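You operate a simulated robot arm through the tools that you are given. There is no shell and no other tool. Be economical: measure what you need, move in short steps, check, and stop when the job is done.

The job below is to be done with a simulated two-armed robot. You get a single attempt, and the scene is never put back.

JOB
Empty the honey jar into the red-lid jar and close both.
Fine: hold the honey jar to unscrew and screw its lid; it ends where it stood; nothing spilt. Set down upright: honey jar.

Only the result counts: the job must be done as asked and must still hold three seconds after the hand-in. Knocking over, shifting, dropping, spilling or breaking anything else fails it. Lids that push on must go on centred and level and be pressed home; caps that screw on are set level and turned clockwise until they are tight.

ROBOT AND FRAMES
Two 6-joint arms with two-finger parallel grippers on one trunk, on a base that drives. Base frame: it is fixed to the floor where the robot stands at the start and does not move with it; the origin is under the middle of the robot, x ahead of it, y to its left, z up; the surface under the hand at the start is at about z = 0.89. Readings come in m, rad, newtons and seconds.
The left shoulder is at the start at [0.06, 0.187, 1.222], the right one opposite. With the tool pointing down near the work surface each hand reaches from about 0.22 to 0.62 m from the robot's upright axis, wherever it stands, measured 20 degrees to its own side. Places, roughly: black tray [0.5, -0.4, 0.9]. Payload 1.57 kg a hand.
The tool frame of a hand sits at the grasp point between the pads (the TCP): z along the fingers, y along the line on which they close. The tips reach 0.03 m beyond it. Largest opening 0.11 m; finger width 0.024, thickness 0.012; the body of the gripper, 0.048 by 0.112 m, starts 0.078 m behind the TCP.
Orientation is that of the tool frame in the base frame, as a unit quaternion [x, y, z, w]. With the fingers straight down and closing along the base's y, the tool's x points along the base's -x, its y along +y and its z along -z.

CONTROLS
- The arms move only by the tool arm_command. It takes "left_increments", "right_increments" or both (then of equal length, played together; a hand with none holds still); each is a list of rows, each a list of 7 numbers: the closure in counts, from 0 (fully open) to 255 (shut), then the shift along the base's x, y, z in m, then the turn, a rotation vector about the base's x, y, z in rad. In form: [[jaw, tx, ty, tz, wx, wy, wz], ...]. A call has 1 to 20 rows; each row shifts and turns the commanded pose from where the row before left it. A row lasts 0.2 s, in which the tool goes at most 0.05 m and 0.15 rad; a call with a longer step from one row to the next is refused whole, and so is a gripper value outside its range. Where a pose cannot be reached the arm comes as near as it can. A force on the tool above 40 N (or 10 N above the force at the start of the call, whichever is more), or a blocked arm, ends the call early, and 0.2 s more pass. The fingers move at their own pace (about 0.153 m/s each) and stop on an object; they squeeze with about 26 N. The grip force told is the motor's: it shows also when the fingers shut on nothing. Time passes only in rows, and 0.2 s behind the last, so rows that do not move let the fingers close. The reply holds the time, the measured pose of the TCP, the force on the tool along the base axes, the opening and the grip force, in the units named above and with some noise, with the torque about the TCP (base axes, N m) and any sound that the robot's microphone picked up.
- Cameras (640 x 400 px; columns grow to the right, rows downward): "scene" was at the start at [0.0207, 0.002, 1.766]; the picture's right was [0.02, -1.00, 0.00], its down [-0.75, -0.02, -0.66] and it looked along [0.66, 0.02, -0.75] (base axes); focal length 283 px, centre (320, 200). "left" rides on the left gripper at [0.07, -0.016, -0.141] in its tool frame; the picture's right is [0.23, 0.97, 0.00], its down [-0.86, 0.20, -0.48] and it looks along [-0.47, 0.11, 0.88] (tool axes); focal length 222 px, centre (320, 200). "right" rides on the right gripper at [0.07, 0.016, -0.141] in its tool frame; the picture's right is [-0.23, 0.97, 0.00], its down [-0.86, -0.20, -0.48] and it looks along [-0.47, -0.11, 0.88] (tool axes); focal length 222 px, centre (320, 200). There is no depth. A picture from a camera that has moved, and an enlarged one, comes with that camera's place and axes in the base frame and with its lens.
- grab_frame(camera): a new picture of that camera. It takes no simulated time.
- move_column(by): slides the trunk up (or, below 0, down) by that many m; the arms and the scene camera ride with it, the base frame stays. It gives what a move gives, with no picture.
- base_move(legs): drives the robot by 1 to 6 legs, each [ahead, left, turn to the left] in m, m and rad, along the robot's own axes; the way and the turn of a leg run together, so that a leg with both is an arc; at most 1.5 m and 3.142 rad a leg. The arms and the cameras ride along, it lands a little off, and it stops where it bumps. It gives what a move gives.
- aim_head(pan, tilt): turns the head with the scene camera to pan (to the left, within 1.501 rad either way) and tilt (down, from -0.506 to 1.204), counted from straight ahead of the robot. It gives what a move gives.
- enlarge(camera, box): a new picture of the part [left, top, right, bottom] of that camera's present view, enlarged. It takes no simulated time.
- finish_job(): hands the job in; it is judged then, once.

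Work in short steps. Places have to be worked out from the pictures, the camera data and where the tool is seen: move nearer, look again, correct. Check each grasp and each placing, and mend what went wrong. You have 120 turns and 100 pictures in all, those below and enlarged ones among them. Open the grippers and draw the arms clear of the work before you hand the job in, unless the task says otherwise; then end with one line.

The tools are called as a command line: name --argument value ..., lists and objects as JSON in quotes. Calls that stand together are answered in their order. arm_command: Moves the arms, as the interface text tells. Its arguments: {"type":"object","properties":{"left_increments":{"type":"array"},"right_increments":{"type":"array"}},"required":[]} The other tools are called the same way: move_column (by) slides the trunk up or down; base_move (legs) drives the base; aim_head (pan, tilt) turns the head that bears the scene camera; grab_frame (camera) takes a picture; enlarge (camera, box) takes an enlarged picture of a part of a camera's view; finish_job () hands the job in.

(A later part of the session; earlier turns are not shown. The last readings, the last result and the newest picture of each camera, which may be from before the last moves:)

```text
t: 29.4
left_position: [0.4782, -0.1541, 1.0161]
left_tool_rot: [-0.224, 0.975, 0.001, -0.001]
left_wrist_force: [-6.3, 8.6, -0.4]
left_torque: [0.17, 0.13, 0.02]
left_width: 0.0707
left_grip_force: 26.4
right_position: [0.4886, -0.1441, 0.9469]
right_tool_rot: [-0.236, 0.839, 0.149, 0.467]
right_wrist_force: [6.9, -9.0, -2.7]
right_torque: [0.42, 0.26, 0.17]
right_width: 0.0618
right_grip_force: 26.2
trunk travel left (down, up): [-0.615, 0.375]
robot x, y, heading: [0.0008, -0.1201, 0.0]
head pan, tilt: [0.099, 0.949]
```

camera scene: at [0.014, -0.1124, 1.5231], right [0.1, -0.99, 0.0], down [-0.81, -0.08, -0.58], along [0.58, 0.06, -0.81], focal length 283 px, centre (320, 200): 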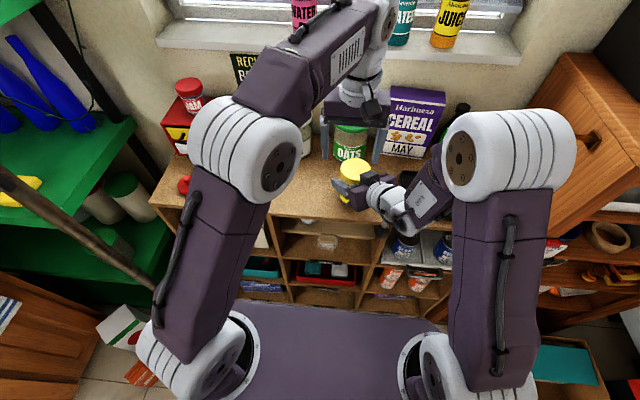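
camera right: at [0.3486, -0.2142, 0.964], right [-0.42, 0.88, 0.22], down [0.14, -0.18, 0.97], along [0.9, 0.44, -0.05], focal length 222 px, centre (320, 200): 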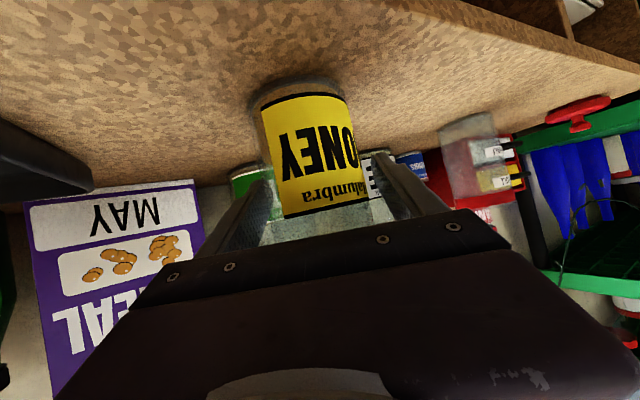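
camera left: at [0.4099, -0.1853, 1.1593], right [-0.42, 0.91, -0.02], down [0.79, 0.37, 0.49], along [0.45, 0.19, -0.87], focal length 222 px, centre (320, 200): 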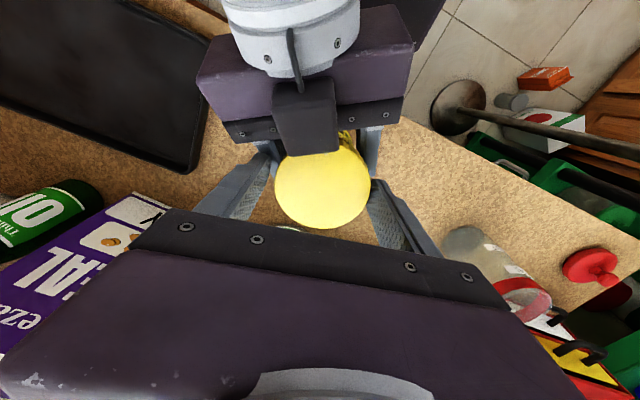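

Left holds the lid well. Now the right hand opens, yaws 0.34 rad further left and backs off ~2.5 cm.

arm_command --right_increments '[[15, 0, 0, 0, 0, 0, 0], [15, 0, 0, 0, 0, 0, 0], [15, -0.005, -0.0043, 0.001, 0, 0, 0.085], [15, -0.005, -0.0043, 0.001, 0, 0, 0.085], [15, -0.005, -0.0043, 0.001, 0, 0, 0.085], [15, -0.004, -0.0045, 0, 0, 0, 0.085]]'

grab_frame --camera "right"

enlarge --camera "scene" --box '[290, 80, 450, 220]'

```text
t: 30.8
left_position: [0.4776, -0.1545, 1.0168]
left_tool_rot: [-0.223, 0.975, 0.0, 0.0]
left_wrist_force: [0.4, 0.1, -3.3]
left_torque: [0.02, 0.0, 0.03]
left_width: 0.0706
left_grip_force: 26.3
right_position: [0.4695, -0.1614, 0.9501]
right_tool_rot: [-0.376, 0.787, 0.226, 0.434]
right_wrist_force: [-0.1, -0.2, 0.1]
right_torque: [0.01, 0.01, 0.0]
right_width: 0.1037
right_grip_force: 0.0
trunk travel left (down, up): [-0.615, 0.375]
robot x, y, heading: [0.0014, -0.1175, 0.001]
head pan, tilt: [0.099, 0.949]
```

```text
63 pictures are left
camera right: at [0.3592, -0.2752, 0.9642], right [-0.69, 0.69, 0.22], down [0.2, -0.11, 0.97], along [0.7, 0.72, -0.06], focal length 222 px, centre (320, 200)
```

right: 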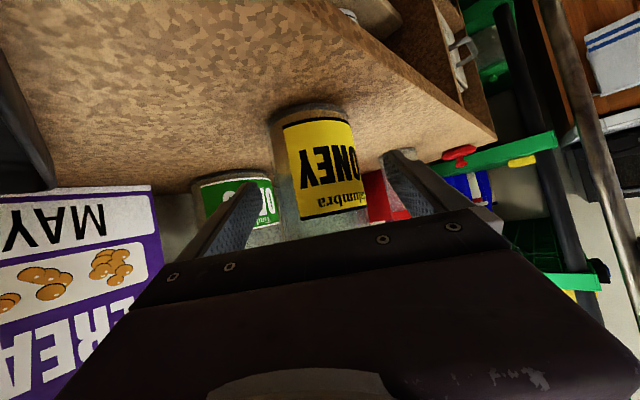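

```text
2.86 times, centred on (370, 150) of scene
camera zoom: at [0.0156, -0.1127, 1.5231], right [0.1, -0.99, 0.0], down [-0.81, -0.08, -0.58], along [0.58, 0.06, -0.81], focal length 808 px, centre (177, 343)
```

zoom: 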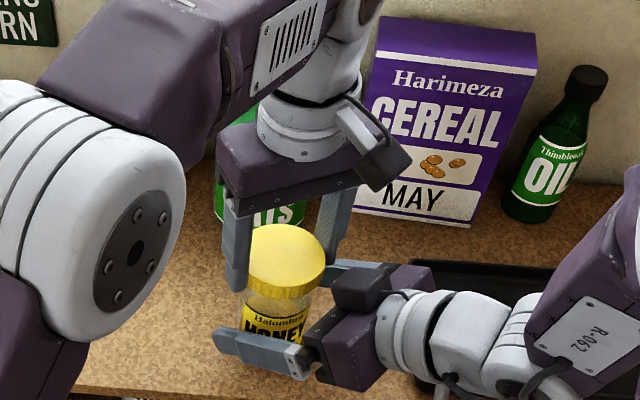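

Good – there is now plenty of clearance around the lid. Close the right fingers on the jar in small steps.

arm_command --right_increments '[[60, 0, 0, 0, 0, 0, 0], [80, 0, 0, 0, 0, 0, 0], [92, 0, 0, 0, 0, 0, 0], [100, 0, 0, 0, 0, 0, 0], [104, 0, 0, 0, 0, 0, 0], [108, 0, 0, 0, 0, 0, 0], [112, 0, 0, 0, 0, 0, 0], [255, 0, 0, 0, 0, 0, 0], [255, 0, 0, 0, 0, 0, 0]]'

```text
t: 32.8
left_position: [0.4773, -0.1542, 1.0165]
left_tool_rot: [-0.223, 0.975, 0.0, 0.0]
left_wrist_force: [-4.7, 5.7, -2.3]
left_torque: [0.23, 0.19, -0.03]
left_width: 0.0703
left_grip_force: 25.9
right_position: [0.4699, -0.1624, 0.9497]
right_tool_rot: [-0.375, 0.787, 0.225, 0.435]
right_wrist_force: [5.1, -5.5, -0.2]
right_torque: [0.19, 0.22, -0.02]
right_width: 0.0629
right_grip_force: 25.7
trunk travel left (down, up): [-0.615, 0.375]
robot x, y, heading: [0.0035, -0.1168, 0.001]
head pan, tilt: [0.099, 0.949]
```

Both hands hold firmly with low forces. Unscrew stroke: 1.2 rad counter-clockwise.

arm_command --left_increments '[[255, 0, 0, 0, 0, 0, 0.15], [255, 0, 0, 0, 0, 0, 0.15], [255, 0, 0, 0, 0, 0, 0.15], [255, 0, 0, 0, 0, 0, 0.15], [255, 0, 0, 0, 0, 0, 0.15], [255, 0, 0, 0, 0, 0, 0.15], [255, 0, 0, 0, 0, 0, 0.15], [255, 0, 0, 0, 0, 0, 0.15]]'

enlarge --camera "scene" --box '[290, 80, 450, 220]'

```text
t: 34.6
left_position: [0.4778, -0.1541, 1.0162]
left_tool_rot: [0.736, -0.677, 0.001, 0.0]
left_wrist_force: [-2.9, 12.2, -3.2]
left_torque: [0.57, -0.04, -0.01]
left_width: 0.0706
left_grip_force: 26.0
right_position: [0.4703, -0.1608, 0.9489]
right_tool_rot: [-0.375, 0.787, 0.226, 0.434]
right_wrist_force: [2.7, -12.1, 0.2]
right_torque: [0.27, 0.21, -0.11]
right_width: 0.0631
right_grip_force: 25.8
trunk travel left (down, up): [-0.615, 0.375]
robot x, y, heading: [-0.0045, -0.1198, 0.004]
head pan, tilt: [0.099, 0.949]
```

```text
2.86 times, centred on (370, 150) of scene
camera zoom: at [0.0153, -0.1121, 1.5231], right [0.1, -0.99, 0.0], down [-0.81, -0.08, -0.58], along [0.58, 0.06, -0.81], focal length 808 px, centre (177, 343)
```

zoom: 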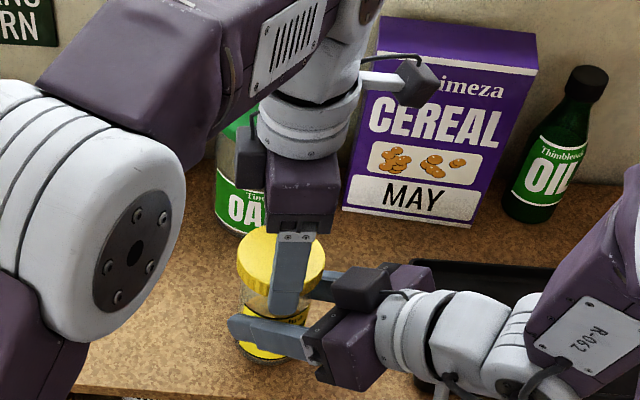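

Smooth. Now open, rotate back 1.8 rad and regrip.

arm_command --left_increments '[[55, 0, 0, 0, 0, 0, 0], [55, 0, 0, 0, 0, 0, -0.15], [55, 0, 0, 0, 0, 0, -0.15], [55, 0, 0, 0, 0, 0, -0.15], [55, 0, 0, 0, 0, 0, -0.15], [55, 0, 0, 0, 0, 0, -0.15], [55, 0, 0, 0, 0, 0, -0.15], [55, 0, 0, 0, 0, 0, -0.15], [55, 0, 0, 0, 0, 0, -0.15], [55, 0, 0, 0, 0, 0, -0.15], [55, 0, 0, 0, 0, 0, -0.15], [55, 0, 0, 0, 0, 0, -0.15], [55, 0, 0, 0, 0, 0, -0.1], [72, 0, 0, 0, 0, 0, 0], [80, 0, 0, 0, 0, 0, 0], [86, 0, 0, 0, 0, 0, 0], [255, 0, 0, 0, 0, 0, 0], [255, 0, 0, 0, 0, 0, 0]]'

enlarge --camera "scene" --box '[290, 80, 450, 220]'

```text
t: 38.4
left_position: [0.477, -0.154, 1.0166]
left_tool_rot: [0.05, 0.999, -0.001, 0.0]
left_wrist_force: [1.0, 6.9, 0.4]
left_torque: [0.28, -0.09, -0.01]
left_width: 0.0717
left_grip_force: 26.2
right_position: [0.4685, -0.1618, 0.9489]
right_tool_rot: [-0.374, 0.788, 0.224, 0.435]
right_wrist_force: [0.6, -5.0, 3.6]
right_torque: [0.17, -0.37, 0.04]
right_width: 0.063
right_grip_force: 26.3
trunk travel left (down, up): [-0.615, 0.375]
robot x, y, heading: [-0.0026, -0.1213, -0.003]
head pan, tilt: [0.099, 0.949]
```

```text
2.86 times, centred on (370, 150) of scene
camera zoom: at [0.0145, -0.1117, 1.5231], right [0.1, -0.99, 0.0], down [-0.81, -0.08, -0.58], along [0.58, 0.06, -0.81], focal length 808 px, centre (177, 343)
```

zoom: 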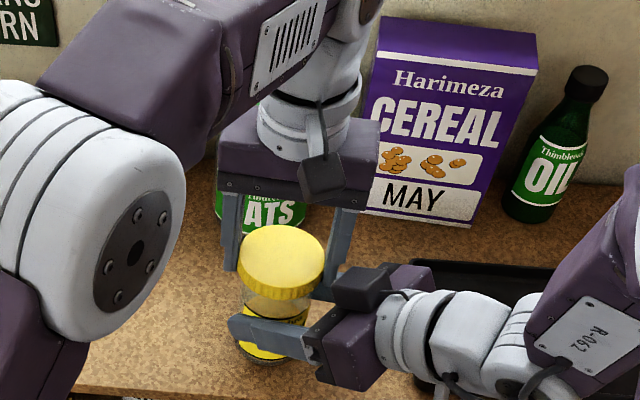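

Another full stroke of 1.8 rad.

arm_command --left_increments '[[255, 0, 0, 0, 0, 0, 0.15], [255, 0, 0, 0, 0, 0, 0.15], [255, 0, 0, 0, 0, 0, 0.15], [255, 0, 0, 0, 0, 0, 0.15], [255, 0, 0, 0, 0, 0, 0.15], [255, 0, 0, 0, 0, 0, 0.15], [255, 0, 0, 0, 0, 0, 0.15], [255, 0, 0, 0, 0, 0, 0.15], [255, 0, 0, 0, 0, 0, 0.15], [255, 0, 0, 0, 0, 0, 0.15], [255, 0, 0, 0, 0, 0, 0.15], [255, 0, 0, 0, 0, 0, 0.15], [255, 0, 0, 0.002, 0, 0, 0]]'

```text
t: 41.2
left_position: [0.476, -0.1547, 1.0169]
left_tool_rot: [0.752, -0.659, -0.002, 0.0]
left_wrist_force: [-1.7, 9.1, 1.7]
left_torque: [0.28, -0.2, -0.02]
left_width: 0.072
left_grip_force: 26.0
right_position: [0.4687, -0.1603, 0.9492]
right_tool_rot: [-0.375, 0.787, 0.226, 0.435]
right_wrist_force: [3.8, -10.8, 0.6]
right_torque: [0.22, 0.22, -0.1]
right_width: 0.0629
right_grip_force: 26.7
trunk travel left (down, up): [-0.615, 0.375]
robot x, y, heading: [-0.002, -0.1206, -0.001]
head pan, tilt: [0.099, 0.949]
```

Total ≈3.8 rad. I try a gentle lift of the lid to see whether it is free.

arm_command --left_increments '[[255, 0, 0, 0.002, 0, 0, 0], [255, 0, 0, 0.002, 0, 0, 0], [255, 0, 0, 0, 0, 0, 0]]'

enlarge --camera "scene" --box '[320, 150, 420, 220]'

```text
t: 42.0
left_position: [0.4765, -0.1556, 1.0216]
left_tool_rot: [0.751, -0.66, -0.001, 0.0]
left_wrist_force: [3.2, 4.8, -21.1]
left_torque: [0.43, 0.07, 0.0]
left_width: 0.0722
left_grip_force: 26.2
right_position: [0.4706, -0.1612, 0.9507]
right_tool_rot: [-0.375, 0.786, 0.226, 0.436]
right_wrist_force: [-2.6, -4.3, 16.6]
right_torque: [0.02, -0.35, -0.06]
right_width: 0.0627
right_grip_force: 25.8
trunk travel left (down, up): [-0.615, 0.375]
robot x, y, heading: [0.0027, -0.1173, -0.0]
head pan, tilt: [0.099, 0.949]
```

```text
5.71 times, centred on (370, 185) of scene
camera zoom: at [0.0153, -0.1121, 1.5231], right [0.1, -0.99, 0.0], down [-0.81, -0.08, -0.58], along [0.58, 0.06, -0.81], focal length 1616 px, centre (34, 286)
```

zoom: 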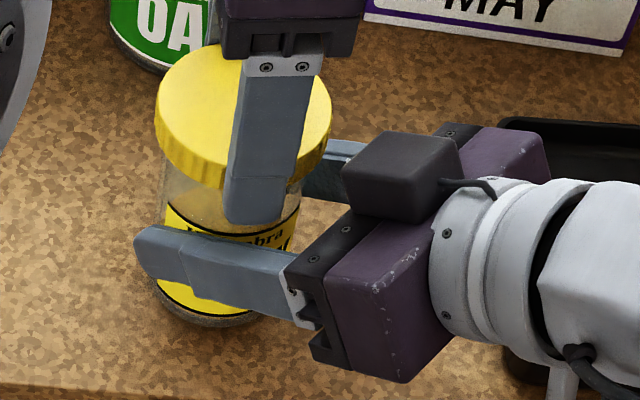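

Not free yet (21 N pull). I go back down 4 mm and do another cycle: open, return, regrip.

arm_command --left_increments '[[255, 0, 0, -0.004, 0, 0, 0], [55, 0, 0, 0, 0, 0, 0], [55, 0, 0, 0, 0, 0, -0.15], [55, 0, 0, 0, 0, 0, -0.15], [55, 0, 0, 0, 0, 0, -0.15], [55, 0, 0, 0, 0, 0, -0.15], [55, 0, 0, 0, 0, 0, -0.15], [55, 0, 0, 0, 0, 0, -0.15], [55, 0, 0, 0, 0, 0, -0.15], [55, 0, 0, 0, 0, 0, -0.15], [55, 0, 0, 0, 0, 0, -0.15], [55, 0, 0, 0, 0, 0, -0.15], [55, 0, 0, 0, 0, 0, -0.15], [55, 0, 0, 0, 0, 0, -0.15], [72, 0, 0, 0, 0, 0, 0], [80, 0, 0, 0, 0, 0, 0], [86, 0, 0, 0, 0, 0, 0], [255, 0, 0, 0, 0, 0, 0], [255, 0, 0, 0, 0, 0, 0]]'

arm_command --left_increments '[[255, 0, 0, 0, 0, 0, 0.15], [255, 0, 0, 0, 0, 0, 0.15], [255, 0, 0, 0, 0, 0, 0.15], [255, 0, 0, 0, 0, 0, 0.15], [255, 0, 0, 0, 0, 0, 0.15], [255, 0, 0, 0, 0, 0, 0.15], [255, 0, 0, 0, 0, 0, 0.15], [255, 0, 0, 0, 0, 0, 0.15], [255, 0, 0, 0, 0, 0, 0.15], [255, 0, 0, 0, 0, 0, 0.15], [255, 0, 0, 0, 0, 0, 0.15], [255, 0, 0, 0, 0, 0, 0.15]]'

```text
t: 46.0
left_position: [0.477, -0.1544, 1.0188]
left_tool_rot: [0.05, 0.999, -0.002, 0.0]
left_wrist_force: [0.1, 0.2, -0.1]
left_torque: [0.09, 0.03, -0.03]
left_width: 0.0722
left_grip_force: 26.0
right_position: [0.4694, -0.1614, 0.9502]
right_tool_rot: [-0.375, 0.787, 0.226, 0.435]
right_wrist_force: [-0.7, -0.5, 0.8]
right_torque: [-0.03, -0.08, -0.01]
right_width: 0.0627
right_grip_force: 25.6
trunk travel left (down, up): [-0.615, 0.375]
robot x, y, heading: [0.0072, -0.1182, -0.004]
head pan, tilt: [0.099, 0.949]
```

```text
t: 48.6
left_position: [0.4773, -0.1541, 1.018]
left_tool_rot: [0.753, -0.658, 0.0, 0.0]
left_wrist_force: [0.6, 4.1, -0.1]
left_torque: [0.09, 0.04, -0.09]
left_width: 0.0721
left_grip_force: 26.2
right_position: [0.4697, -0.1614, 0.9496]
right_tool_rot: [-0.374, 0.787, 0.225, 0.435]
right_wrist_force: [0.6, -4.4, -0.7]
right_torque: [0.17, 0.05, 0.03]
right_width: 0.0624
right_grip_force: 26.4
trunk travel left (down, up): [-0.615, 0.375]
robot x, y, heading: [-0.0035, -0.1213, -0.0]
head pan, tilt: [0.099, 0.949]
```

About 5.6 rad now. Gentle lift test again.

arm_command --left_increments '[[255, 0, 0, 0.002, 0, 0, 0], [255, 0, 0, 0.003, 0, 0, 0], [255, 0, 0, 0, 0, 0, 0]]'

enlarge --camera "scene" --box '[320, 150, 420, 220]'

```text
t: 49.4
left_position: [0.4777, -0.155, 1.0228]
left_tool_rot: [0.752, -0.659, 0.001, -0.001]
left_wrist_force: [-0.8, 3.6, -2.8]
left_torque: [-0.01, 0.05, 0.04]
left_width: 0.0721
left_grip_force: 26.4
right_position: [0.4693, -0.1623, 0.9506]
right_tool_rot: [-0.375, 0.787, 0.226, 0.435]
right_wrist_force: [0.9, -2.4, 0.0]
right_torque: [0.24, 0.08, -0.09]
right_width: 0.0625
right_grip_force: 26.0
trunk travel left (down, up): [-0.615, 0.375]
robot x, y, heading: [0.0016, -0.1184, -0.003]
head pan, tilt: [0.099, 0.949]
```

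```text
5.71 times, centred on (370, 185) of scene
camera zoom: at [0.0153, -0.1121, 1.5231], right [0.1, -0.99, 0.0], down [-0.81, -0.08, -0.58], along [0.58, 0.06, -0.81], focal length 1616 px, centre (34, 286)
```

zoom: 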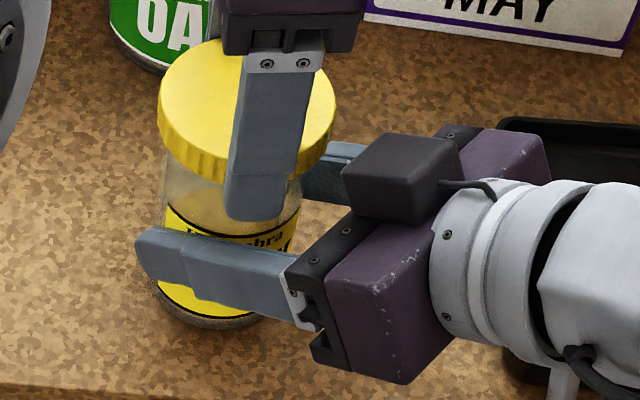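

The lid is free (only its weight felt). I lift it straight up.

arm_command --left_increments '[[255, 0, 0, 0.01, 0, 0, 0], [255, 0, 0, 0.02, 0, 0, 0], [255, 0, 0, 0.025, 0, 0, 0], [255, 0, 0, 0.025, 0, 0, 0]]'

grab_frame --camera "scene"

grab_frame --camera "left"

```text
t: 50.4
left_position: [0.4767, -0.154, 1.1036]
left_tool_rot: [0.751, -0.66, 0.0, 0.001]
left_wrist_force: [-0.4, -1.3, 0.9]
left_torque: [-0.04, 0.04, 0.02]
left_width: 0.0724
left_grip_force: 26.2
right_position: [0.4694, -0.1614, 0.9497]
right_tool_rot: [-0.375, 0.787, 0.226, 0.435]
right_wrist_force: [-0.6, 0.1, -0.1]
right_torque: [-0.02, 0.02, -0.01]
right_width: 0.0629
right_grip_force: 26.3
trunk travel left (down, up): [-0.615, 0.375]
robot x, y, heading: [-0.001, -0.1194, -0.0]
head pan, tilt: [0.099, 0.949]
```

```text
57 pictures are left
camera scene: at [0.0157, -0.1123, 1.5231], right [0.1, -0.99, 0.0], down [-0.81, -0.08, -0.58], along [0.58, 0.06, -0.81], focal length 283 px, centre (320, 200)
```

scene: 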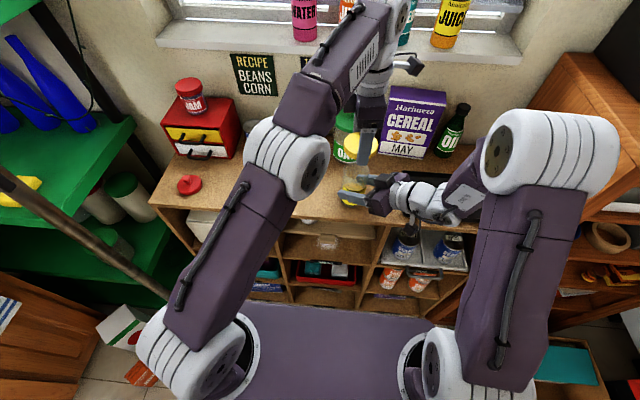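

```text
56 pictures are left
camera left: at [0.5027, -0.2227, 1.2435], right [-0.94, -0.35, 0.0], down [-0.31, 0.82, 0.48], along [-0.17, 0.45, -0.88], focal length 222 px, centre (320, 200)
```

left: 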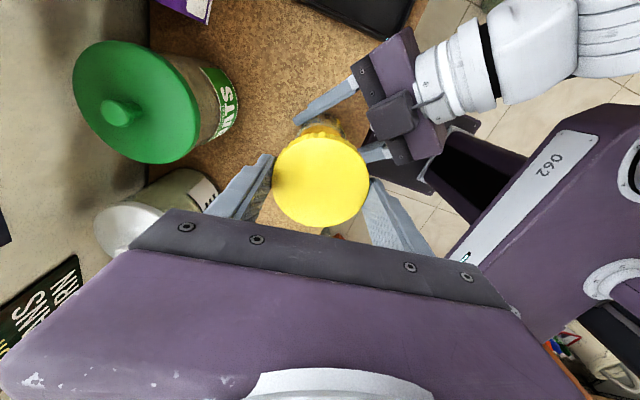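

The jar is open with the lid in the left hand. I carry the lid away up and to the left, clear of the red jar.

arm_command --left_increments '[[255, -0.008, 0.02, 0.02, 0, 0, 0], [255, -0.008, 0.035, 0.01, 0, 0, 0], [255, -0.008, 0.035, 0.01, 0, 0, 0], [255, -0.008, 0.035, 0.01, 0, 0, 0], [255, -0.008, 0.035, 0.01, 0, 0, 0], [255, -0.008, 0.035, 0.01, 0, 0, 0], [255, -0.008, 0.035, 0.01, 0, 0, 0], [255, -0.008, 0.035, 0, 0, 0, 0], [255, -0.008, 0.035, 0, 0, 0, 0], [255, -0.008, 0.035, 0, 0, 0, 0], [255, -0.008, 0.035, 0, 0, 0, 0], [255, -0.008, 0.035, 0, 0, 0, 0]]'

grab_frame --camera "scene"

enlarge --camera "scene" --box '[235, 130, 415, 240]'

```text
t: 53.0
left_position: [0.3821, 0.252, 1.1825]
left_tool_rot: [0.751, -0.66, 0.002, 0.0]
left_wrist_force: [0.2, 0.3, 0.0]
left_torque: [-0.02, 0.0, 0.0]
left_width: 0.0722
left_grip_force: 26.6
right_position: [0.4687, -0.1603, 0.9484]
right_tool_rot: [-0.375, 0.787, 0.226, 0.435]
right_wrist_force: [-0.2, 0.2, 0.2]
right_torque: [0.0, 0.04, -0.01]
right_width: 0.0625
right_grip_force: 26.4
trunk travel left (down, up): [-0.615, 0.375]
robot x, y, heading: [0.001, -0.1194, -0.002]
head pan, tilt: [0.099, 0.949]
```

```text
55 pictures are left
camera scene: at [0.0152, -0.1104, 1.5231], right [0.1, -0.99, 0.0], down [-0.81, -0.08, -0.58], along [0.58, 0.06, -0.81], focal length 283 px, centre (320, 200)
```

scene: 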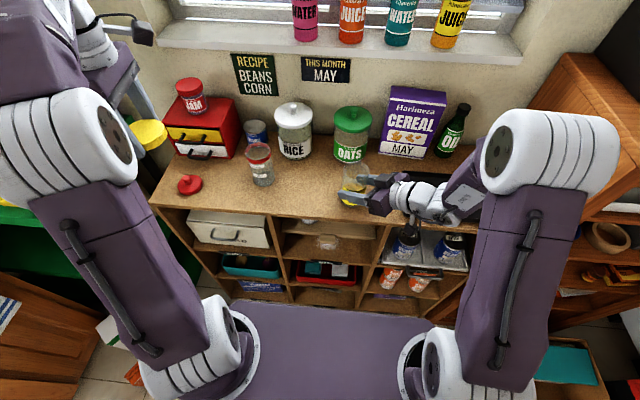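

```text
3.56 times, centred on (325, 185) of scene
camera zoom: at [0.0152, -0.1104, 1.5231], right [0.1, -0.99, 0.0], down [-0.81, -0.08, -0.58], along [0.58, 0.06, -0.81], focal length 1005 px, centre (302, 253)
```

zoom: 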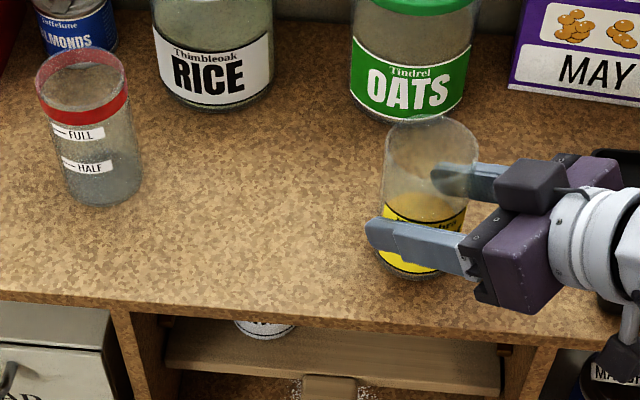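

The jar is open, roughly half-filled; red jar axis ≈(0.526,0.104), rim z≈1.00. I lift the honey jar straight up 0.12 m.

arm_command --right_increments '[[255, 0, 0, 0.01, 0, 0, 0], [255, 0, 0, 0.02, 0, 0, 0], [255, 0, 0, 0.025, 0, 0, 0], [255, 0, 0, 0.025, 0, 0, 0], [255, 0, 0, 0.025, 0, 0, 0], [255, 0, 0, 0.015, 0, 0, 0]]'

enlarge --camera "scene" --box '[235, 90, 475, 240]'

```text
t: 54.4
left_position: [0.3822, 0.2519, 1.1842]
left_tool_rot: [0.752, -0.659, 0.001, -0.001]
left_wrist_force: [-0.5, 1.0, -0.5]
left_torque: [0.0, -0.01, -0.01]
left_width: 0.0723
left_grip_force: 25.9
right_position: [0.4692, -0.1611, 1.0688]
right_tool_rot: [-0.375, 0.787, 0.225, 0.435]
right_wrist_force: [-0.4, -0.2, -2.7]
right_torque: [-0.06, -0.01, 0.0]
right_width: 0.0628
right_grip_force: 25.9
trunk travel left (down, up): [-0.615, 0.375]
robot x, y, heading: [0.0021, -0.1206, -0.006]
head pan, tilt: [0.099, 0.949]
```

```text
2.67 times, centred on (355, 165) of scene
camera zoom: at [0.015, -0.1119, 1.5231], right [0.1, -0.99, 0.0], down [-0.81, -0.08, -0.58], along [0.58, 0.06, -0.81], focal length 754 px, centre (227, 293)
```

zoom: 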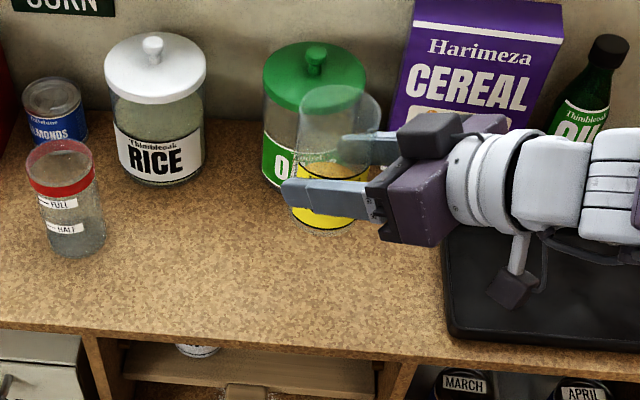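

Held upright, no loss. Now bring it toward the red jar while yawing the hand to point forward.

arm_command --right_increments '[[255, 0.006, 0.02, 0.002, 0, 0, -0.1], [255, 0.007, 0.02, 0.002, 0, 0, -0.1], [255, 0.007, 0.02, 0.002, 0, 0, -0.11], [255, 0.007, 0.02, 0.002, 0, 0, -0.11], [255, 0.007, 0.02, 0.002, 0, 0, -0.11], [255, 0.007, 0.02, 0.001, 0, 0, -0.1], [255, 0.0055, 0.021, 0, 0, 0, -0.1]]'

grab_frame --camera "scene"

grab_frame --camera "right"

```text
t: 56.0
left_position: [0.3826, 0.2507, 1.182]
left_tool_rot: [0.751, -0.66, 0.001, -0.001]
left_wrist_force: [0.4, 0.3, -0.9]
left_torque: [0.03, -0.03, 0.02]
left_width: 0.0724
left_grip_force: 26.1
right_position: [0.5362, -0.1514, 1.0653]
right_tool_rot: [-0.14, 0.862, 0.101, 0.477]
right_wrist_force: [0.4, 0.6, -3.7]
right_torque: [0.03, -0.02, 0.0]
right_width: 0.0623
right_grip_force: 26.6
right hand out of reach, approached as far as the arm can: row 4, 5, 6, 7
trunk travel left (down, up): [-0.615, 0.375]
robot x, y, heading: [-0.0025, -0.1205, 0.002]
head pan, tilt: [0.099, 0.949]
```

```text
52 pictures are left
camera scene: at [0.0153, -0.1119, 1.5231], right [0.1, -0.99, 0.0], down [-0.81, -0.08, -0.58], along [0.58, 0.06, -0.81], focal length 283 px, centre (320, 200)
```

scene: 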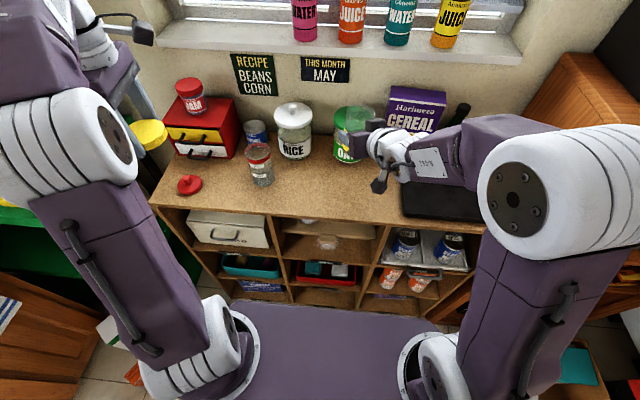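

```text
51 pictures are left
camera right: at [0.3828, -0.1899, 1.0822], right [-0.21, 0.95, 0.23], down [0.12, -0.21, 0.97], along [0.97, 0.23, -0.07], focal length 222 px, centre (320, 200)
```

right: 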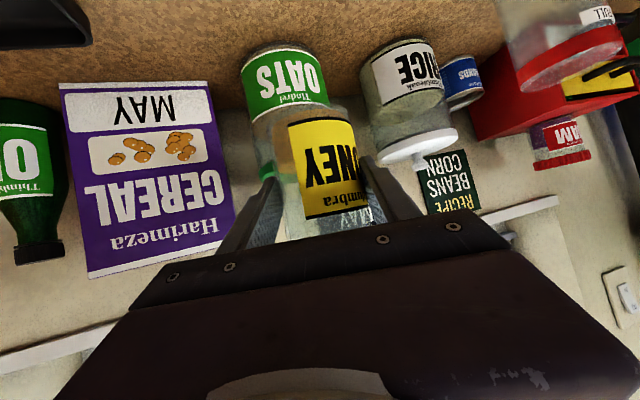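

That pose is too close in for the right arm. I back the base 0.12 m (and 0.06 m left) to gain room; both hands just carry their pieces.

base_move --legs '[[-0.12, 0, 0], [0, 0.06, 0]]'

grab_frame --camera "scene"

```text
t: 57.8
left_position: [0.2624, 0.3095, 1.1831]
left_tool_rot: [0.751, -0.66, 0.001, -0.001]
left_wrist_force: [-0.4, 0.6, -0.3]
left_torque: [0.0, 0.01, -0.02]
left_width: 0.0722
left_grip_force: 26.0
right_position: [0.4171, -0.0935, 1.0656]
right_tool_rot: [-0.14, 0.862, 0.102, 0.476]
right_wrist_force: [-0.3, -0.2, -2.7]
right_torque: [0.01, 0.02, -0.03]
right_width: 0.0623
right_grip_force: 25.9
trunk travel left (down, up): [-0.615, 0.375]
robot x, y, heading: [-0.1166, -0.0605, -0.001]
head pan, tilt: [0.099, 0.949]
```

```text
50 pictures are left
camera scene: at [-0.1049, -0.0539, 1.5231], right [0.1, -1.0, 0.0], down [-0.81, -0.08, -0.58], along [0.58, 0.06, -0.81], focal length 283 px, centre (320, 200)
```

scene: 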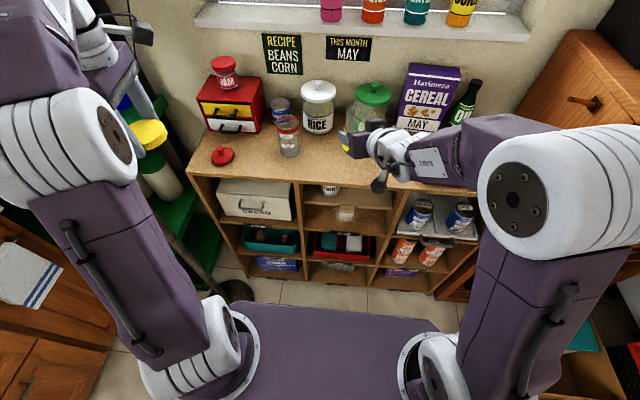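

Room gained. Now forward to beside the red jar: TCP (0.5155,-0.02,1.08), yaw ~10°.

arm_command --right_increments '[[255, 0.015, 0.015, 0.003, 0, 0, -0.04], [255, 0.02, 0.015, 0.003, 0, 0, -0.04], [255, 0.022, 0.015, 0.003, 0, 0, -0.04], [255, 0.022, 0.015, 0.003, 0, 0, -0.04], [255, 0.0195, 0.0135, 0.003, 0, 0, -0.04]]'

grab_frame --camera "right"

enlarge --camera "scene" --box '[250, 70, 410, 180]'

```text
t: 59.0
left_position: [0.262, 0.3083, 1.1819]
left_tool_rot: [0.751, -0.66, 0.001, 0.0]
left_wrist_force: [0.7, -0.1, -0.9]
left_torque: [0.01, 0.01, 0.0]
left_width: 0.0723
left_grip_force: 25.7
right_position: [0.5226, -0.1588, 1.0604]
right_tool_rot: [-0.054, 0.873, 0.056, 0.482]
right_wrist_force: [0.9, -0.6, -3.5]
right_torque: [-0.03, 0.06, 0.01]
right_width: 0.0622
right_grip_force: 25.7
right hand out of reach, approached as far as the arm can: row 1, 2, 3, 4, 5
trunk travel left (down, up): [-0.615, 0.375]
robot x, y, heading: [-0.1221, -0.063, 0.002]
head pan, tilt: [0.099, 0.949]
```

```text
49 pictures are left
camera right: at [0.3654, -0.1666, 1.0776], right [-0.03, 0.97, 0.24], down [0.08, -0.23, 0.97], along [1.0, 0.04, -0.08], focal length 222 px, centre (320, 200)
```

right: 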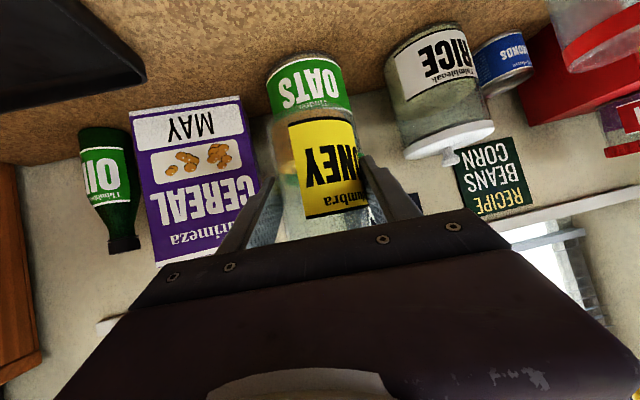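

```text
3.64 times, centred on (330, 125) of scene
camera zoom: at [-0.1036, -0.0536, 1.5231], right [0.1, -1.0, 0.0], down [-0.81, -0.08, -0.58], along [0.58, 0.06, -0.81], focal length 1028 px, centre (284, 473)
```

zoom: 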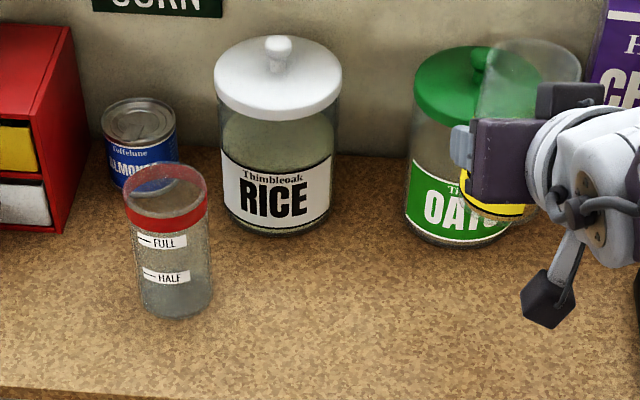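

The right wrist can't point outward while reaching inward, so I'll pour the other way: hand pointing forward-left, jar on the near-left side of the red jar, tilting forward-right. First retreat, rise and yaw back left.

arm_command --right_increments '[[255, -0.015, 0, 0.01, 0, 0, 0.1], [255, -0.02, 0, 0.01, 0, 0, 0.12], [255, -0.02, 0.005, 0.01, 0, 0, 0.12], [255, -0.02, 0.02, 0.005, 0, 0, 0.12], [255, -0.005, 0.03, 0, 0, 0, 0.1], [255, 0, 0.03, 0, 0, 0, 0.05], [255, 0, 0.03, 0, 0, 0, 0], [255, 0, 0.03, 0, 0, 0, 0]]'

grab_frame --camera "scene"

```text
t: 60.8
left_position: [0.2616, 0.3107, 1.1819]
left_tool_rot: [0.751, -0.66, 0.001, 0.0]
left_wrist_force: [-0.8, -0.5, -0.4]
left_torque: [0.0, -0.01, 0.0]
left_width: 0.072
left_grip_force: 26.5
right_position: [0.4429, -0.0133, 1.0967]
right_tool_rot: [-0.312, 0.816, 0.195, 0.447]
right_wrist_force: [0.9, 0.2, -2.7]
right_torque: [-0.01, 0.02, 0.0]
right_width: 0.0622
right_grip_force: 25.9
trunk travel left (down, up): [-0.615, 0.375]
robot x, y, heading: [-0.1231, -0.0595, 0.001]
head pan, tilt: [0.099, 0.949]
```

```text
47 pictures are left
camera scene: at [-0.1044, -0.0517, 1.5231], right [0.1, -1.0, 0.0], down [-0.81, -0.08, -0.58], along [0.58, 0.06, -0.81], focal length 283 px, centre (320, 200)
```

scene: 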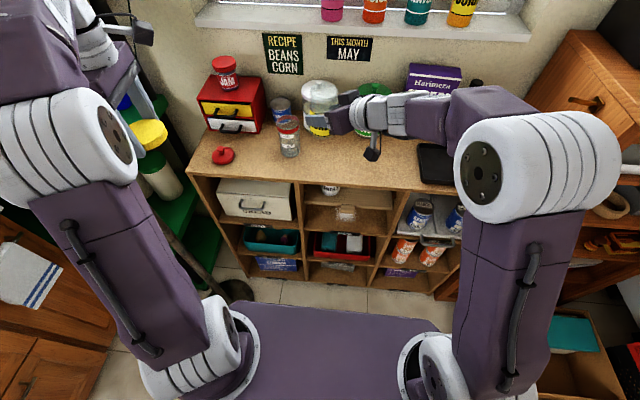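

Upright and on track (yaw 44°). Continue left past the front of the red jar to (0.447,0.168).

arm_command --right_increments '[[255, 0, 0.03, 0, 0, 0, 0], [255, 0, 0.03, 0, 0, 0, 0], [255, 0, 0.03, 0, 0, 0, 0], [255, 0, 0.03, 0, 0, 0, 0], [255, 0, 0.03, 0, 0, 0, 0], [255, 0.004, 0.031, 0, 0, 0, 0]]'

grab_frame --camera "scene"

enlarge --camera "scene" --box '[200, 70, 360, 180]'

```text
t: 62.2
left_position: [0.2616, 0.3105, 1.1829]
left_tool_rot: [0.751, -0.66, 0.002, 0.0]
left_wrist_force: [0.0, 0.5, -0.3]
left_torque: [-0.01, -0.01, 0.02]
left_width: 0.0723
left_grip_force: 25.9
right_position: [0.448, 0.169, 1.0958]
right_tool_rot: [-0.312, 0.816, 0.194, 0.446]
right_wrist_force: [0.6, -1.0, -3.9]
right_torque: [-0.07, 0.05, 0.0]
right_width: 0.062
right_grip_force: 26.0
trunk travel left (down, up): [-0.615, 0.375]
robot x, y, heading: [-0.121, -0.0594, 0.003]
head pan, tilt: [0.099, 0.949]
```

```text
46 pictures are left
camera scene: at [-0.1041, -0.0511, 1.5231], right [0.1, -1.0, 0.0], down [-0.81, -0.08, -0.58], along [0.58, 0.06, -0.81], focal length 283 px, centre (320, 200)
```

scene: 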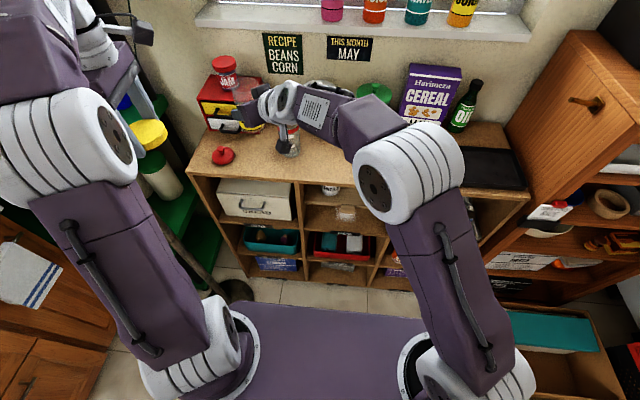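

```text
3.64 times, centred on (280, 125) of scene
camera zoom: at [-0.1041, -0.0511, 1.5231], right [0.1, -1.0, 0.0], down [-0.81, -0.08, -0.58], along [0.58, 0.06, -0.81], focal length 1028 px, centre (466, 473)
```

zoom: 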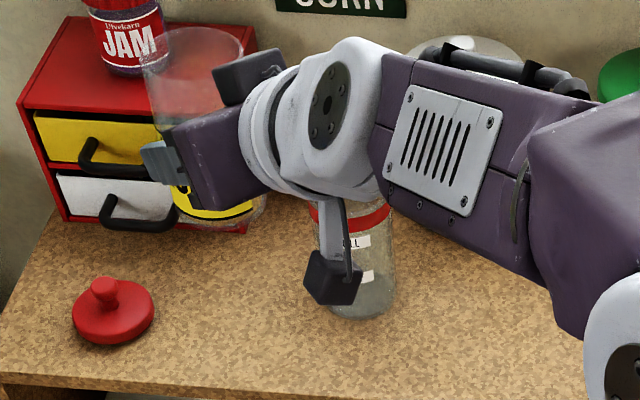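

In position, upright. I tilt to 35° toward the red jar (forward-right) while bringing the lip over its mouth but high.

arm_command --right_increments '[[255, 0.0042, -0.0046, -0.006, 0.0864, 0.0864, 0], [255, 0.0042, -0.0046, -0.008, 0.0864, 0.0864, 0], [255, 0.0042, -0.0046, -0.01, 0.0864, 0.0864, 0], [255, 0.0042, -0.0046, -0.012, 0.0864, 0.0864, 0], [255, 0.0042, -0.0046, -0.012, 0.0864, 0.0864, 0]]'

enlarge --camera "scene" --box '[200, 70, 360, 180]'

grab_frame --camera "left"

```text
t: 63.4
left_position: [0.2627, 0.3104, 1.1831]
left_tool_rot: [0.751, -0.66, 0.001, 0.0]
left_wrist_force: [-0.5, -0.2, 0.0]
left_torque: [0.01, 0.02, 0.05]
left_width: 0.0725
left_grip_force: 26.3
right_position: [0.4682, 0.1456, 1.0472]
right_tool_rot: [-0.16, 0.831, 0.427, 0.317]
right_wrist_force: [-0.3, 0.0, -3.1]
right_torque: [-0.03, -0.02, 0.0]
right_width: 0.0622
right_grip_force: 26.5
trunk travel left (down, up): [-0.615, 0.375]
robot x, y, heading: [-0.1218, -0.0604, 0.001]
head pan, tilt: [0.099, 0.949]
```

```text
3.64 times, centred on (280, 125) of scene
camera zoom: at [-0.1038, -0.053, 1.5231], right [0.1, -1.0, 0.0], down [-0.81, -0.08, -0.58], along [0.58, 0.06, -0.81], focal length 1028 px, centre (466, 473)
```

zoom: 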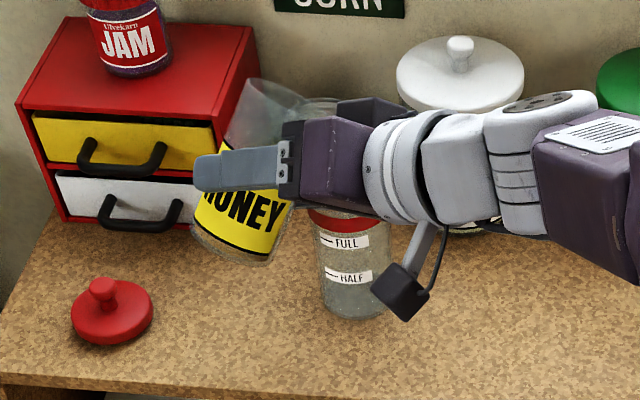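

```text
43 pictures are left
camera left: at [0.288, 0.2415, 1.3228], right [-0.94, -0.35, 0.0], down [-0.31, 0.82, 0.48], along [-0.17, 0.45, -0.88], focal length 222 px, centre (320, 200)
```

left: 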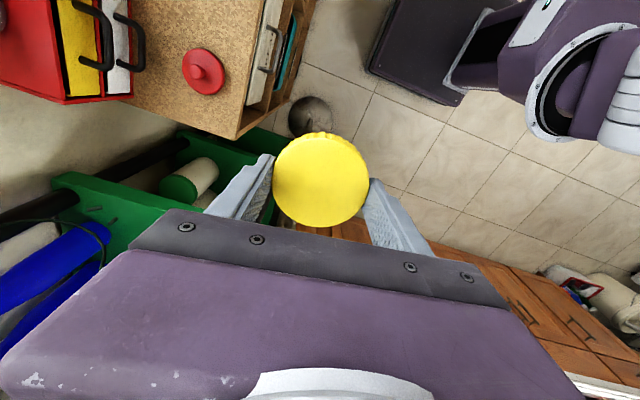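

Tilt is as planned. Now slowly on to 65° keeping the lip over the mouth.

arm_command --right_increments '[[255, -0.0005, 0.003, -0.005, 0.0617, 0.0617, 0], [255, -0.0005, 0.003, -0.004, 0.0617, 0.0617, 0], [255, 0, 0, 0, 0.0617, 0.0617, 0], [255, 0, 0, 0.004, 0.0617, 0.0617, 0], [255, 0, 0, 0.004, 0.0617, 0.0617, 0], [255, 0, 0, 0.004, 0.0617, 0.0617, 0], [255, 0, 0, 0, 0, 0, 0]]'

enlarge --camera "scene" --box '[220, 80, 330, 160]'

grab_frame --camera "right"

```text
t: 65.0
left_position: [0.2611, 0.3106, 1.1826]
left_tool_rot: [0.751, -0.66, 0.001, 0.0]
left_wrist_force: [-0.5, -0.3, -0.4]
left_torque: [0.03, -0.03, 0.03]
left_width: 0.0722
left_grip_force: 25.7
right_position: [0.4674, 0.1505, 1.0521]
right_tool_rot: [-0.019, 0.783, 0.594, 0.185]
right_wrist_force: [0.3, 0.0, -4.0]
right_torque: [-0.04, 0.01, 0.03]
right_width: 0.0619
right_grip_force: 25.8
trunk travel left (down, up): [-0.615, 0.375]
robot x, y, heading: [-0.1211, -0.0608, -0.006]
head pan, tilt: [0.099, 0.949]
```

```text
5.00 times, centred on (275, 120) of scene
camera zoom: at [-0.1047, -0.0526, 1.5231], right [0.1, -1.0, 0.0], down [-0.81, -0.08, -0.58], along [0.58, 0.06, -0.81], focal length 1414 px, centre (545, 600)
```

zoom: 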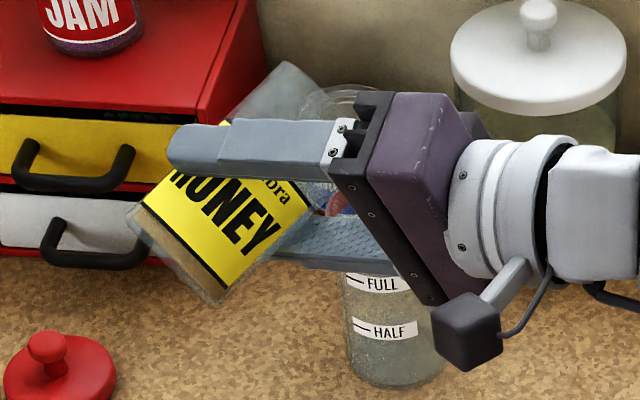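

```text
41 pictures are left
camera right: at [0.3593, 0.0371, 1.0776], right [-0.03, 0.24, 0.97], down [0.72, -0.67, 0.19], along [0.7, 0.7, -0.15], focal length 222 px, centre (320, 200)
```

right: 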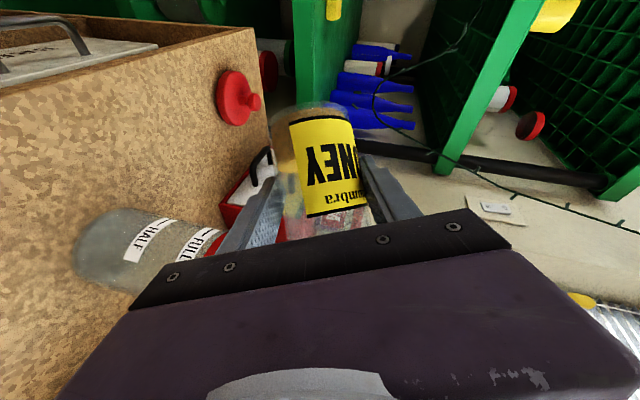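

Nothing has left the jar yet and clearances hold. I continue slowly to 95°.

arm_command --right_increments '[[255, 0.0005, 0, 0.005, 0.0617, 0.0617, 0], [255, 0.0005, 0, 0.005, 0.0617, 0.0617, 0], [255, 0.0006, 0, 0.005, 0.0617, 0.0617, 0], [255, 0, 0, 0, 0, 0, 0], [255, 0.0018, -0.0018, 0.005, 0.0617, 0.0617, 0], [255, 0, 0, 0, 0, 0, 0], [255, 0.0018, -0.0018, 0.005, 0.0617, 0.0617, 0], [255, 0, 0, 0, 0, 0, 0], [255, 0.0018, -0.0018, 0.005, 0.0617, 0.0617, 0], [255, 0, 0, 0, 0, 0, 0]]'

enlarge --camera "scene" --box '[220, 80, 330, 160]'

grab_frame --camera "right"

```text
t: 67.2
left_position: [0.2613, 0.3112, 1.1823]
left_tool_rot: [0.752, -0.66, 0.001, -0.001]
left_wrist_force: [0.5, -0.2, 0.0]
left_torque: [0.02, 0.0, 0.02]
left_width: 0.0722
left_grip_force: 25.9
right_position: [0.4741, 0.1456, 1.0813]
right_tool_rot: [0.125, 0.682, 0.72, 0.038]
right_wrist_force: [-0.2, -0.2, -3.7]
right_torque: [-0.02, 0.01, 0.0]
right_width: 0.0623
right_grip_force: 26.1
trunk travel left (down, up): [-0.615, 0.375]
robot x, y, heading: [-0.1225, -0.0639, -0.003]
head pan, tilt: [0.099, 0.949]
```

```text
5.00 times, centred on (275, 120) of scene
camera zoom: at [-0.1047, -0.0526, 1.5231], right [0.1, -1.0, 0.0], down [-0.81, -0.08, -0.58], along [0.58, 0.06, -0.81], focal length 1414 px, centre (545, 600)
```

zoom: 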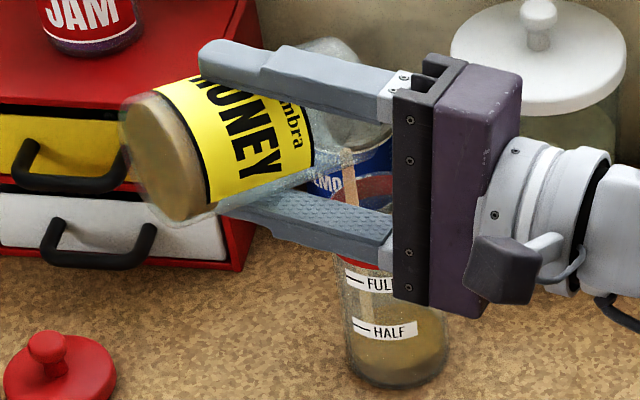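

```text
39 pictures are left
camera right: at [0.3744, 0.0232, 1.1009], right [0.33, -0.12, 0.94], down [0.69, -0.64, -0.33], along [0.64, 0.76, -0.13], focal length 222 px, centre (320, 200)
```

right: 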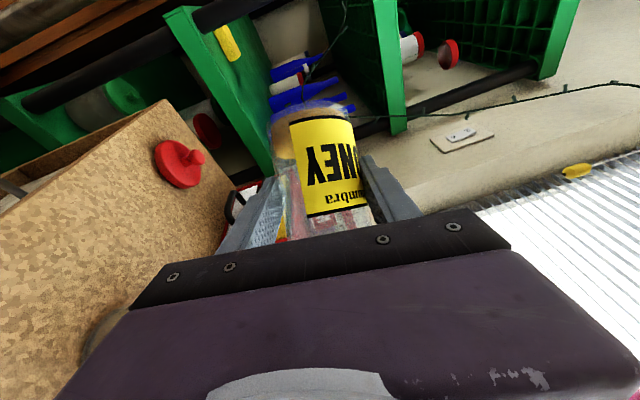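

Honey is streaming into the red jar. I hold to let it run, then tilt a little more.

arm_command --right_increments '[[255, 0, 0, 0, 0, 0, 0], [255, 0, 0, 0, 0, 0, 0], [255, 0, 0, 0, 0, 0, 0], [255, 0, 0, 0, 0, 0, 0], [255, 0, 0, 0, 0, 0, 0], [255, 0, 0, 0, 0, 0, 0], [255, 0, 0, 0, 0, 0, 0], [255, 0, 0, 0, 0, 0, 0]]'

enlarge --camera "scene" --box '[220, 80, 330, 160]'

```text
t: 69.0
left_position: [0.2607, 0.3097, 1.1814]
left_tool_rot: [0.751, -0.66, 0.0, 0.0]
left_wrist_force: [0.0, -0.5, 0.0]
left_torque: [0.01, -0.02, -0.03]
left_width: 0.0719
left_grip_force: 26.4
right_position: [0.4724, 0.1463, 1.0806]
right_tool_rot: [0.125, 0.682, 0.72, 0.038]
right_wrist_force: [-0.2, 0.6, -3.3]
right_torque: [-0.04, 0.02, -0.02]
right_width: 0.0622
right_grip_force: 25.9
trunk travel left (down, up): [-0.615, 0.375]
robot x, y, heading: [-0.1197, -0.0614, -0.005]
head pan, tilt: [0.099, 0.949]
```

```text
5.00 times, centred on (275, 120) of scene
camera zoom: at [-0.1046, -0.0526, 1.5231], right [0.1, -1.0, 0.0], down [-0.81, -0.08, -0.58], along [0.58, 0.06, -0.81], focal length 1414 px, centre (545, 600)
```

zoom: 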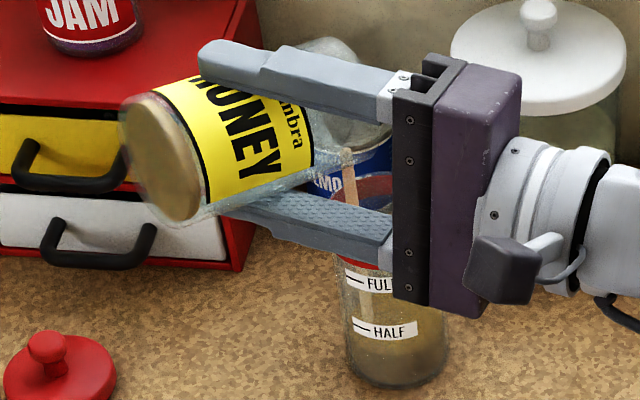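

The stream lands well inside the mouth. I go on slowly to 115°, with pauses.

arm_command --right_increments '[[255, 0.0032, -0.0032, 0.0043, 0.0617, 0.0617, 0], [255, 0, 0, 0, 0, 0, 0], [255, 0, 0, 0, 0, 0, 0], [255, 0.0032, -0.0032, 0.0043, 0.0617, 0.0617, 0], [255, 0, 0, 0, 0, 0, 0], [255, 0, 0, 0, 0, 0, 0], [255, 0.0032, -0.0032, 0.0043, 0.0617, 0.0617, 0], [255, 0, 0, 0, 0, 0, 0], [255, 0, 0, 0, 0, 0, 0], [255, 0.0032, -0.0032, 0.0043, 0.0617, 0.0617, 0], [255, 0, 0, 0, 0, 0, 0], [255, 0, 0, 0, 0, 0, 0], [255, 0, 0, 0, 0, 0, 0], [255, 0, 0, 0, 0, 0, 0]]'

enlarge --camera "scene" --box '[220, 80, 330, 160]'

```text
t: 72.0
left_position: [0.2611, 0.3099, 1.1829]
left_tool_rot: [0.751, -0.66, 0.0, -0.001]
left_wrist_force: [0.3, -0.2, -0.2]
left_torque: [0.01, -0.01, -0.01]
left_width: 0.0723
left_grip_force: 26.2
right_position: [0.4874, 0.1313, 1.0981]
right_tool_rot: [0.215, 0.588, 0.777, -0.062]
right_wrist_force: [-0.1, 0.0, -3.3]
right_torque: [-0.05, 0.04, 0.02]
right_width: 0.0619
right_grip_force: 25.8
trunk travel left (down, up): [-0.615, 0.375]
robot x, y, heading: [-0.1228, -0.0609, -0.0]
head pan, tilt: [0.099, 0.949]
```

```text
5.00 times, centred on (275, 120) of scene
camera zoom: at [-0.1046, -0.0526, 1.5231], right [0.1, -1.0, 0.0], down [-0.81, -0.08, -0.58], along [0.58, 0.06, -0.81], focal length 1414 px, centre (545, 600)
```

zoom: 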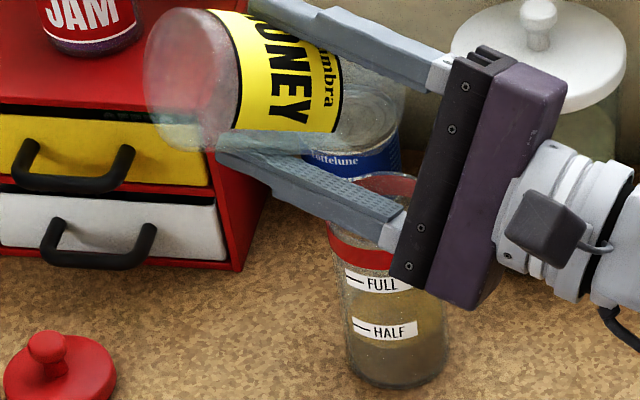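

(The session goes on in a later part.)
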